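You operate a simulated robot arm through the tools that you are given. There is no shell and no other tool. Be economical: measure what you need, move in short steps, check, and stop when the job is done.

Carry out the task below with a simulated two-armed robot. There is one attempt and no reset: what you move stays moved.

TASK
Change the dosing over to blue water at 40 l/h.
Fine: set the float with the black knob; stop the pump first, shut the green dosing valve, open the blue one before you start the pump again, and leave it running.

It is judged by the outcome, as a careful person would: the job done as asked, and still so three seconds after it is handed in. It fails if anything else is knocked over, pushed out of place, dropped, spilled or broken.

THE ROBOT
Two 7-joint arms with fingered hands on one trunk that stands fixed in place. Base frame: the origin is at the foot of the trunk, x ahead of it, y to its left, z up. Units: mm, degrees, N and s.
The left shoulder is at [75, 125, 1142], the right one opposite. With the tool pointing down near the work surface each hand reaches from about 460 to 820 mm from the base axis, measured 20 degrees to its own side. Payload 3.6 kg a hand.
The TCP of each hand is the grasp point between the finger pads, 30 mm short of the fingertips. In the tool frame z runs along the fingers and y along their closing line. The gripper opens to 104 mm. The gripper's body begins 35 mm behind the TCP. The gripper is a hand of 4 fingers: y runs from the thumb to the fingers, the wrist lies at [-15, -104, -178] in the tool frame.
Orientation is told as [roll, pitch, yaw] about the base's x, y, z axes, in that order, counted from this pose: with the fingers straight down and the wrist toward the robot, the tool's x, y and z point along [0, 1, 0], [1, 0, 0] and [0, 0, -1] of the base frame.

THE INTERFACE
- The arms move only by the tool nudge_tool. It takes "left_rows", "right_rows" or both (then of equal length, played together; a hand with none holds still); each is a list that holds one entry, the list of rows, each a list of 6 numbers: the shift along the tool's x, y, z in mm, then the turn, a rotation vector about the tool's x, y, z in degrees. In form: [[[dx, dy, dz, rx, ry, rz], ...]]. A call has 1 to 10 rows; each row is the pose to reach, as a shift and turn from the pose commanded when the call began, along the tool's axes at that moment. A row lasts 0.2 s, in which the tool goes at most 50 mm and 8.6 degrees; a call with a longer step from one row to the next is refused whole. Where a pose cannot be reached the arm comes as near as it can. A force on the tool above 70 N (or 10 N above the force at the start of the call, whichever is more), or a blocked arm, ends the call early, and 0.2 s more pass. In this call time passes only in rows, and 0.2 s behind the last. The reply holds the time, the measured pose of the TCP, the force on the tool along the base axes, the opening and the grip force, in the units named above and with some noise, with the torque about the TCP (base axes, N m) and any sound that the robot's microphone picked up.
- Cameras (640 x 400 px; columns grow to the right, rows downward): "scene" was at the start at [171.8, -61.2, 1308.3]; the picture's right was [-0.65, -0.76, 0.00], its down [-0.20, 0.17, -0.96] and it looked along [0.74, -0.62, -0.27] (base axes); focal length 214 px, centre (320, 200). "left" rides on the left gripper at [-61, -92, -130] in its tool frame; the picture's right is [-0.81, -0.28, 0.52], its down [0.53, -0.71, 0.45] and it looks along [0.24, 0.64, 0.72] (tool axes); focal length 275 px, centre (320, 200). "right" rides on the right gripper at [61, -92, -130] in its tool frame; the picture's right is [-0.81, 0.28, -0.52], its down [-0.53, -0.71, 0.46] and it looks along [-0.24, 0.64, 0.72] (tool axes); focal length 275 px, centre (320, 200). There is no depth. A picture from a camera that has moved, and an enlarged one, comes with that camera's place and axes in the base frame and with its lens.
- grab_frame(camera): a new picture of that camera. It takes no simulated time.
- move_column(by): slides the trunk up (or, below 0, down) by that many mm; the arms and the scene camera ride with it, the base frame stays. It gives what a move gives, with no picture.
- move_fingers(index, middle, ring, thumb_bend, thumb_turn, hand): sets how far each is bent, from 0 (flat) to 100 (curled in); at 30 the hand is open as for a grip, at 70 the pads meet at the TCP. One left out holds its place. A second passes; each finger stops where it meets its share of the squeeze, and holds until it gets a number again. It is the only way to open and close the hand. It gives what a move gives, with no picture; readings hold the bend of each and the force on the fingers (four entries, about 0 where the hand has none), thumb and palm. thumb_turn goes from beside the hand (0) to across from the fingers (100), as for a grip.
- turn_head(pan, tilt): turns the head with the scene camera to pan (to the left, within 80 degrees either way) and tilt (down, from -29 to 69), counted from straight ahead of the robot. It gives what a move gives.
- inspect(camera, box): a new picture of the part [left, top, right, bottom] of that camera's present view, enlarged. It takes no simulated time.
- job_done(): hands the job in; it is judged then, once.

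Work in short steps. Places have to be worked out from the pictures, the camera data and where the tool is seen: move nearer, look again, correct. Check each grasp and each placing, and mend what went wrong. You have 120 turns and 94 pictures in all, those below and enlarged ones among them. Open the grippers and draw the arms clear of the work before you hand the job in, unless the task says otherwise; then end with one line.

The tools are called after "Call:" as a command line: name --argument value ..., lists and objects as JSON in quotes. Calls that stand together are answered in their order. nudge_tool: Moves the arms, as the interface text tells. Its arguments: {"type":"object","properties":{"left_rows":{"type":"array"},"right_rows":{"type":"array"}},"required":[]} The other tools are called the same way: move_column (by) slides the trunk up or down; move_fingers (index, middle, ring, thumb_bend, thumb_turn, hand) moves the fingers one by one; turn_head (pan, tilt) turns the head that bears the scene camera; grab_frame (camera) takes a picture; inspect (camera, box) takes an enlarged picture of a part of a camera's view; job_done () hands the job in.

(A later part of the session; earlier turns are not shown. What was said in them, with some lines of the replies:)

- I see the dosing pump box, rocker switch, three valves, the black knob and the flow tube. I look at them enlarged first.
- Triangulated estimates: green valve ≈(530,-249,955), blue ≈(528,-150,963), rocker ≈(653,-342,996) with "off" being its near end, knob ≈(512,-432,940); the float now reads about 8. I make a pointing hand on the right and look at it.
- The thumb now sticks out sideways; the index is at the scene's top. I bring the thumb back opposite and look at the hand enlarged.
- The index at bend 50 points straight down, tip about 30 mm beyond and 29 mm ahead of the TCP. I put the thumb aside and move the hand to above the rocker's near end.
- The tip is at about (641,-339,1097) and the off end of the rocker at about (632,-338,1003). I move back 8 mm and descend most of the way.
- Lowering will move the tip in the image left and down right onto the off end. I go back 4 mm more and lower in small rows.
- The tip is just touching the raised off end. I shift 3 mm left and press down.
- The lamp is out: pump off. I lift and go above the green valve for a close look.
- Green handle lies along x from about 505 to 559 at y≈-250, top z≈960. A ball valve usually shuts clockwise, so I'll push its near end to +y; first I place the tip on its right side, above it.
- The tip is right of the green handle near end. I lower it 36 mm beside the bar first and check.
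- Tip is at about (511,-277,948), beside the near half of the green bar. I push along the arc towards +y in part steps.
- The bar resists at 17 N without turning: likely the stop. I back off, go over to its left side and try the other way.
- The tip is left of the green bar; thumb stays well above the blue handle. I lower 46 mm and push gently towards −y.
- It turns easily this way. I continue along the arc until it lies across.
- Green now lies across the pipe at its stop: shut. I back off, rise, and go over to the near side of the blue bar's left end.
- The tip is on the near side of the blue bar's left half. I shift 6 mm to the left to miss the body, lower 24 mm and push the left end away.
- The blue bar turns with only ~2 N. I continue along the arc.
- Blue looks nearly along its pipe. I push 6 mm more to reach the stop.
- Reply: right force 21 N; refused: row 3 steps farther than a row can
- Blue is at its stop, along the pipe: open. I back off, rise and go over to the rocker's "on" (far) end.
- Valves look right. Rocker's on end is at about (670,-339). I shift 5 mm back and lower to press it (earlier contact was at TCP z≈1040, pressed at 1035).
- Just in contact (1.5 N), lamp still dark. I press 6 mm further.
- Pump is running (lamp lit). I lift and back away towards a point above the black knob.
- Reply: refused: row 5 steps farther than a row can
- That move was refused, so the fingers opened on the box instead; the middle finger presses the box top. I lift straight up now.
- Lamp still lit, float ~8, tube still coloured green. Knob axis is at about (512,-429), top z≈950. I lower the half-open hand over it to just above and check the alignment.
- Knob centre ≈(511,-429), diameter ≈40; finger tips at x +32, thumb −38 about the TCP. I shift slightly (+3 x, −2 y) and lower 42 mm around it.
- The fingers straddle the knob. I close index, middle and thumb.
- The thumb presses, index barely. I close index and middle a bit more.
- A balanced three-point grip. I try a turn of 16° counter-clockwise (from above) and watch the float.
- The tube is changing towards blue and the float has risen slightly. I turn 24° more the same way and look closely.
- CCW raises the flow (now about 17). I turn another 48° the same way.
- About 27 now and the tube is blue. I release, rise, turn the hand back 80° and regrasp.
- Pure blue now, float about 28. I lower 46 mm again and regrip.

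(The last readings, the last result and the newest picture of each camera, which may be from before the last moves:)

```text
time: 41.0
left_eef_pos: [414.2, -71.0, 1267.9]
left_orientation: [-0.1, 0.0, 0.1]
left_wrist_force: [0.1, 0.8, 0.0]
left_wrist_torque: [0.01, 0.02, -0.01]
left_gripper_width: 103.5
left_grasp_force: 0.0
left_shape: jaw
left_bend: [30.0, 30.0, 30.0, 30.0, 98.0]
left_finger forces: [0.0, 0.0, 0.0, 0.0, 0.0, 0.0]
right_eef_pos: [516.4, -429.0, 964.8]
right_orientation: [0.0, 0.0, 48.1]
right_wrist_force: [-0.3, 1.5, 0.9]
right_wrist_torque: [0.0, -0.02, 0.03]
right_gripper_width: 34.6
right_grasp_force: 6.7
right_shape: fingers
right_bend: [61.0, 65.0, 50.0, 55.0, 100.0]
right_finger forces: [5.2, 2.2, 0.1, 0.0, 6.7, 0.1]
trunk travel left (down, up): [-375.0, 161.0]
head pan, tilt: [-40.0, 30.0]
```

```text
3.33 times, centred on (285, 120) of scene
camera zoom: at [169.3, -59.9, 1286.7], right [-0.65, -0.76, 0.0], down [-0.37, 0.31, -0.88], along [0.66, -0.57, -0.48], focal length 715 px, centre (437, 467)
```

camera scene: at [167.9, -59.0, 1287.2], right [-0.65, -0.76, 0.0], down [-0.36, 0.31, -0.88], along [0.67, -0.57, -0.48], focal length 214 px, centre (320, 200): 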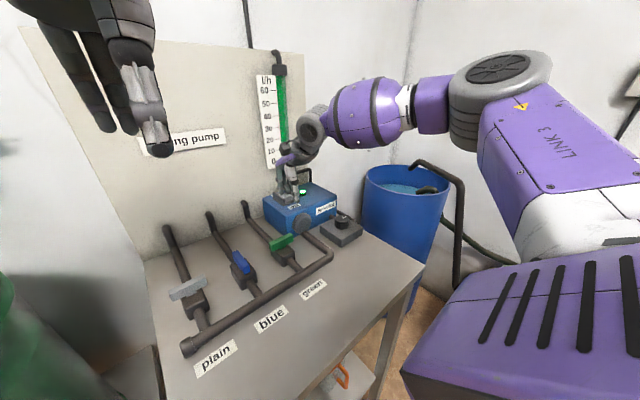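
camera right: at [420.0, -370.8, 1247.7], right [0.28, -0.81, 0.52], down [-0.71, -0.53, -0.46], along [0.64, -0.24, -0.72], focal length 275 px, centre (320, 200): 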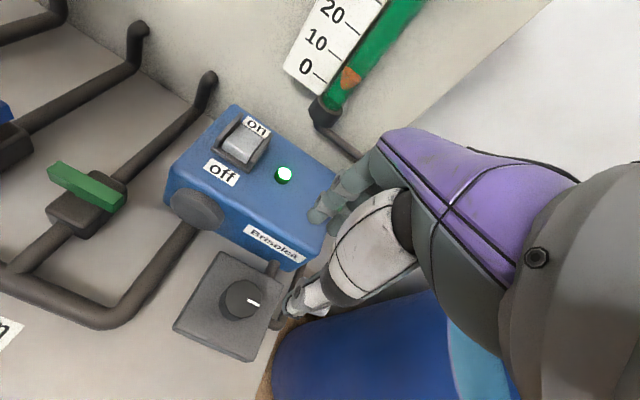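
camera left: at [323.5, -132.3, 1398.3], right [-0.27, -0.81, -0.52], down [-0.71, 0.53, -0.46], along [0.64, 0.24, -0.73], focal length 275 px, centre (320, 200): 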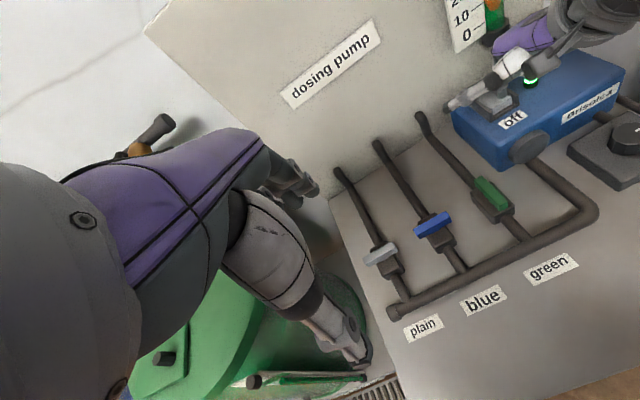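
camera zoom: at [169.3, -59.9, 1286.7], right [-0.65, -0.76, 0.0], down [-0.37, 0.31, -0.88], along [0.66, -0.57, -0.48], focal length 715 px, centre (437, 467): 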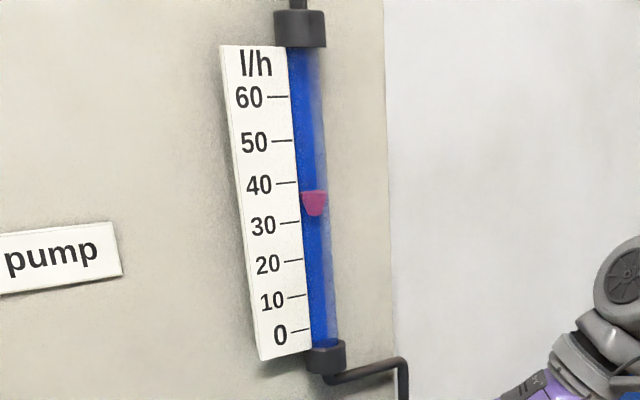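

The float's top edge reads about 38 after correcting for parallax, at ~0.22–0.25 l/h per degree. I turn 8.5° more and let it settle.

Call:
nudge_tool --right_rows '[[[0.3, 0, 0, 0, 0, -4], [0.6, 0, 0, 0, 0, -8.5], [0.6, 0, 0, 0, 0, -8.5], [0.6, 0, 0, 0, 0, -8.5], [0.6, 0, 0, 0, 0, -8.5], [0.6, 0, 0, 0, 0, -8.5]]]'

Call:
turn_head --pan -33 --tilt 12

Call:
grab_frame --camera "scene"

```text
time: 42.4
left_eef_pos: [415.1, -70.9, 1268.4]
left_orientation: [-0.1, 0.0, 0.1]
left_wrist_force: [-0.5, -0.9, -0.9]
left_wrist_torque: [0.01, -0.02, 0.0]
left_gripper_width: 103.8
left_grasp_force: 0.0
left_shape: jaw
left_bend: [30.0, 30.0, 30.0, 30.0, 98.0]
left_finger forces: [0.0, 0.0, 0.1, 0.1, 0.0, 0.0]
right_eef_pos: [516.8, -427.4, 965.2]
right_orientation: [0.0, 0.0, 56.5]
right_wrist_force: [-0.5, 2.7, 0.2]
right_wrist_torque: [0.1, -0.01, 0.05]
right_gripper_width: 34.4
right_grasp_force: 7.0
right_shape: fingers
right_bend: [60.0, 65.0, 50.0, 55.0, 100.0]
right_finger forces: [5.8, 2.2, 0.0, 0.0, 6.1, 0.0]
trunk travel left (down, up): [-375.0, 161.0]
head pan, tilt: [-40.0, 30.0]
```

```text
time: 43.2
left_eef_pos: [414.1, -71.6, 1267.7]
left_orientation: [-0.1, 0.0, 0.1]
left_wrist_force: [-0.4, -0.2, 0.3]
left_wrist_torque: [-0.01, -0.04, -0.01]
left_gripper_width: 103.7
left_grasp_force: 0.0
left_shape: jaw
left_bend: [30.0, 30.0, 30.0, 30.0, 98.0]
left_finger forces: [0.1, 0.1, 0.0, 0.0, 0.0, 0.0]
right_eef_pos: [517.5, -429.2, 966.3]
right_orientation: [0.1, 0.0, 56.6]
right_wrist_force: [0.5, 2.3, 0.9]
right_wrist_torque: [0.03, 0.01, 0.0]
right_gripper_width: 34.4
right_grasp_force: 7.3
right_shape: fingers
right_bend: [60.0, 65.0, 50.0, 55.0, 100.0]
right_finger forces: [5.8, 2.3, 0.1, 0.1, 6.0, 0.1]
trunk travel left (down, up): [-375.0, 161.0]
head pan, tilt: [-33.0, 12.0]
```

```text
31 pictures are left
camera scene: at [178.6, -51.3, 1313.8], right [-0.54, -0.84, 0.0], down [-0.17, 0.11, -0.98], along [0.82, -0.53, -0.21], focal length 214 px, centre (320, 200)
```

scene: 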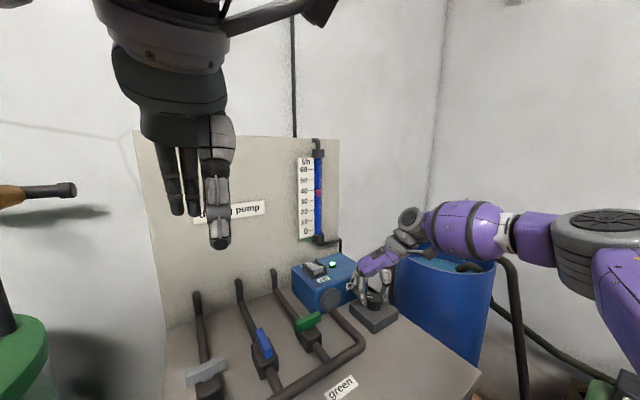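

The gauge is now near the picture centre; I enlarge it.

Call:
inspect --camera "scene" --box '[285, 150, 349, 214]'

```text
6.25 times, centred on (317, 182) of scene
camera zoom: at [178.6, -51.3, 1313.8], right [-0.54, -0.84, 0.0], down [-0.17, 0.11, -0.98], along [0.82, -0.53, -0.21], focal length 1340 px, centre (339, 312)
```

zoom: 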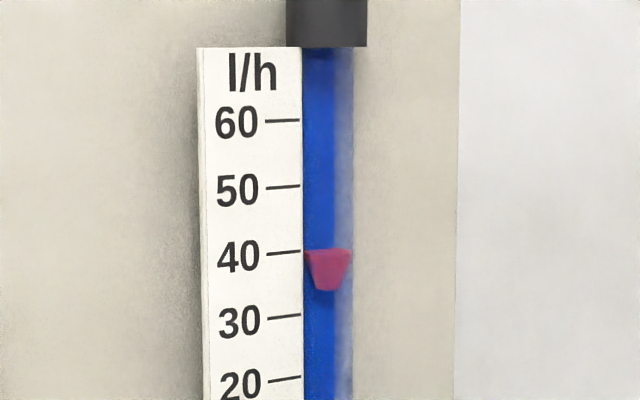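

The float's top edge stands at 40. I release the knob and rise clear.

Call:
move_fingers --hand "right" --index 50 --middle 50 --ring 50 --thumb_bend 46

Call:
nudge_tool --right_rows '[[[0, 0, -20, 0, 0, 0], [0, 0, -50, 0, 0, 0], [0, 0, -95, 0, 0, 0], [0, 0, -140, 0, 0, 0]]]'

Call:
inspect --camera "scene" --box '[285, 150, 349, 214]'

Call:
grab_frame --camera "scene"

```text
time: 44.2
left_eef_pos: [415.0, -71.3, 1267.8]
left_orientation: [0.0, 0.0, 0.3]
left_wrist_force: [0.3, -0.3, -0.1]
left_wrist_torque: [0.01, 0.0, 0.01]
left_gripper_width: 103.7
left_grasp_force: 0.1
left_shape: jaw
left_bend: [30.0, 30.0, 30.0, 30.0, 98.0]
left_finger forces: [0.0, 0.0, 0.0, 0.0, 0.0, 0.0]
right_eef_pos: [516.8, -428.5, 965.5]
right_orientation: [0.1, 0.0, 56.4]
right_wrist_force: [-0.2, -0.2, 0.2]
right_wrist_torque: [0.02, 0.03, 0.06]
right_gripper_width: 56.7
right_grasp_force: 0.1
right_shape: fingers
right_bend: [50.0, 50.0, 50.0, 46.0, 100.0]
right_finger forces: [0.0, 0.0, 0.0, 0.0, 0.0, 0.0]
trunk travel left (down, up): [-375.0, 161.0]
head pan, tilt: [-33.0, 12.0]
```

```text
time: 45.2
left_eef_pos: [414.0, -71.5, 1268.9]
left_orientation: [-0.1, 0.1, 0.1]
left_wrist_force: [0.2, -0.3, 0.2]
left_wrist_torque: [0.04, 0.02, 0.0]
left_gripper_width: 103.7
left_grasp_force: 0.0
left_shape: jaw
left_bend: [30.0, 30.0, 30.0, 30.0, 98.0]
left_finger forces: [0.0, 0.0, 0.0, 0.0, 0.1, 0.0]
right_eef_pos: [516.7, -427.4, 1104.4]
right_orientation: [-0.1, 0.0, 56.5]
right_wrist_force: [-0.7, 1.1, -0.1]
right_wrist_torque: [-0.02, 0.0, -0.01]
right_gripper_width: 56.8
right_grasp_force: 0.3
right_shape: fingers
right_bend: [50.0, 50.0, 50.0, 46.0, 100.0]
right_finger forces: [0.0, 0.0, 0.0, 0.0, 0.1, 0.0]
trunk travel left (down, up): [-375.0, 161.0]
head pan, tilt: [-33.0, 12.0]
```

```text
6.25 times, centred on (317, 182) of scene
camera zoom: at [178.5, -51.2, 1313.9], right [-0.54, -0.84, 0.0], down [-0.17, 0.11, -0.98], along [0.82, -0.53, -0.21], focal length 1340 px, centre (339, 312)
```

zoom: 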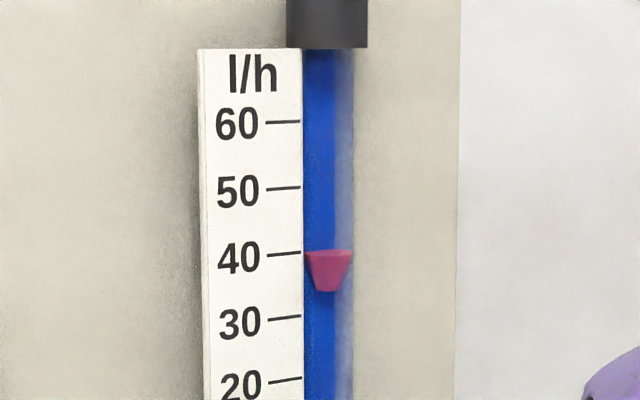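

```text
28 pictures are left
camera scene: at [178.5, -51.2, 1313.9], right [-0.54, -0.84, 0.0], down [-0.17, 0.11, -0.98], along [0.82, -0.53, -0.21], focal length 214 px, centre (320, 200)
```

scene: 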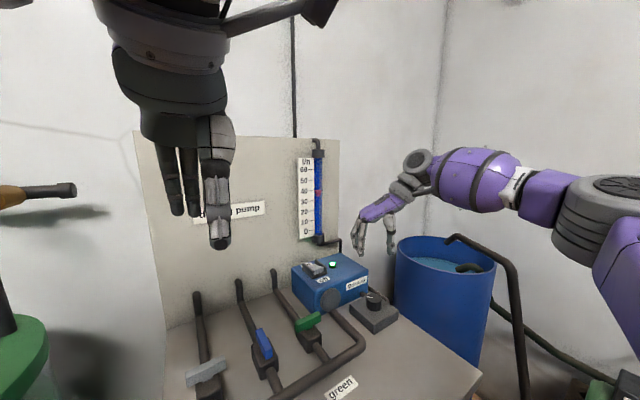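

The float stays at 40, lamp lit, green across, blue along. I draw the right arm back and up and open the hand.

Call:
nudge_tool --right_rows '[[[28, -18, -25, 0, 0, 0], [56, -37, -50, 0, 0, 0], [83, -55, -80, 0, 0, 0], [100, -66, -110, 0, 0, 0]]]'

Call:
move_fingers --hand "right" --index 30 --middle 30 --ring 30 --thumb_bend 30

Call:
inspect --camera "scene" --box '[160, 140, 400, 400]'

Call:
inspect --camera "scene" --box '[285, 150, 349, 214]'

```text
time: 46.2
left_eef_pos: [414.8, -70.1, 1267.9]
left_orientation: [-0.1, -0.1, 0.1]
left_wrist_force: [0.4, 0.3, 0.9]
left_wrist_torque: [0.0, 0.0, -0.01]
left_gripper_width: 103.4
left_grasp_force: 0.1
left_shape: jaw
left_bend: [30.0, 30.0, 30.0, 30.0, 98.0]
left_finger forces: [0.0, 0.0, 0.1, 0.0, 0.1, 0.1]
right_eef_pos: [394.9, -428.7, 1216.7]
right_orientation: [0.0, 0.1, 56.4]
right_wrist_force: [1.0, -0.7, 0.2]
right_wrist_torque: [0.02, 0.01, 0.0]
right_gripper_width: 56.6
right_grasp_force: 0.0
right_shape: fingers
right_bend: [50.0, 50.0, 50.0, 46.0, 100.0]
right_finger forces: [0.0, 0.0, 0.1, 0.0, 0.0, 0.0]
trunk travel left (down, up): [-375.0, 161.0]
head pan, tilt: [-33.0, 12.0]
```

```text
time: 47.2
left_eef_pos: [415.6, -71.6, 1267.7]
left_orientation: [-0.1, 0.0, 0.1]
left_wrist_force: [0.8, -0.1, -0.3]
left_wrist_torque: [0.0, 0.02, -0.02]
left_gripper_width: 103.6
left_grasp_force: 0.1
left_shape: jaw
left_bend: [30.0, 30.0, 30.0, 30.0, 98.0]
left_finger forces: [0.0, 0.1, 0.0, 0.0, 0.1, 0.0]
right_eef_pos: [397.2, -427.5, 1217.1]
right_orientation: [0.0, 0.1, 56.5]
right_wrist_force: [-0.3, 1.7, -0.2]
right_wrist_torque: [0.03, -0.02, -0.05]
right_gripper_width: 102.8
right_grasp_force: 0.1
right_shape: fingers
right_bend: [30.0, 30.0, 30.0, 30.0, 98.0]
right_finger forces: [0.0, 0.0, 0.1, 0.0, 0.0, 0.1]
trunk travel left (down, up): [-375.0, 161.0]
head pan, tilt: [-33.0, 12.0]
```

```text
1.54 times, centred on (280, 270) of scene
camera zoom: at [178.7, -51.6, 1313.9], right [-0.54, -0.84, 0.0], down [-0.17, 0.11, -0.98], along [0.82, -0.53, -0.21], focal length 330 px, centre (382, 92)
```

zoom: 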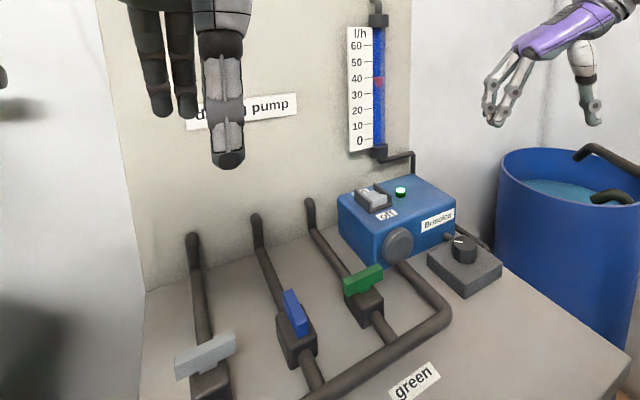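

```text
6.25 times, centred on (317, 182) of scene
camera zoom: at [178.7, -51.6, 1313.9], right [-0.54, -0.84, 0.0], down [-0.17, 0.11, -0.98], along [0.82, -0.53, -0.21], focal length 1340 px, centre (339, 312)
```

zoom: 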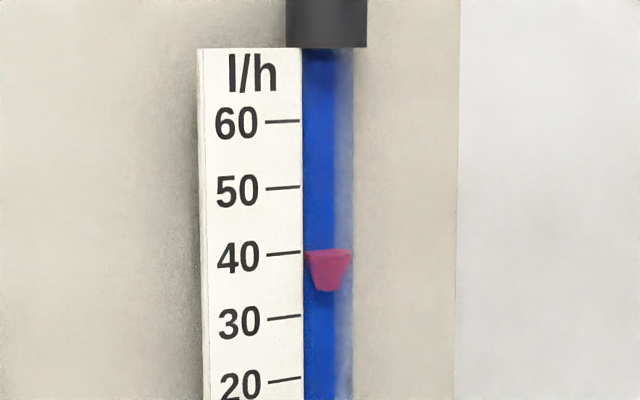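

Everything is stable: pump running, blue open, green shut, float at 40, arms clear. I hand it in.

Call:
job_done

```text
The job is handed in.
```

The dosing now runs on blue water at 40 l/h, read at the float's top edge: green valve shut, blue valve open, pump running, both arms clear.
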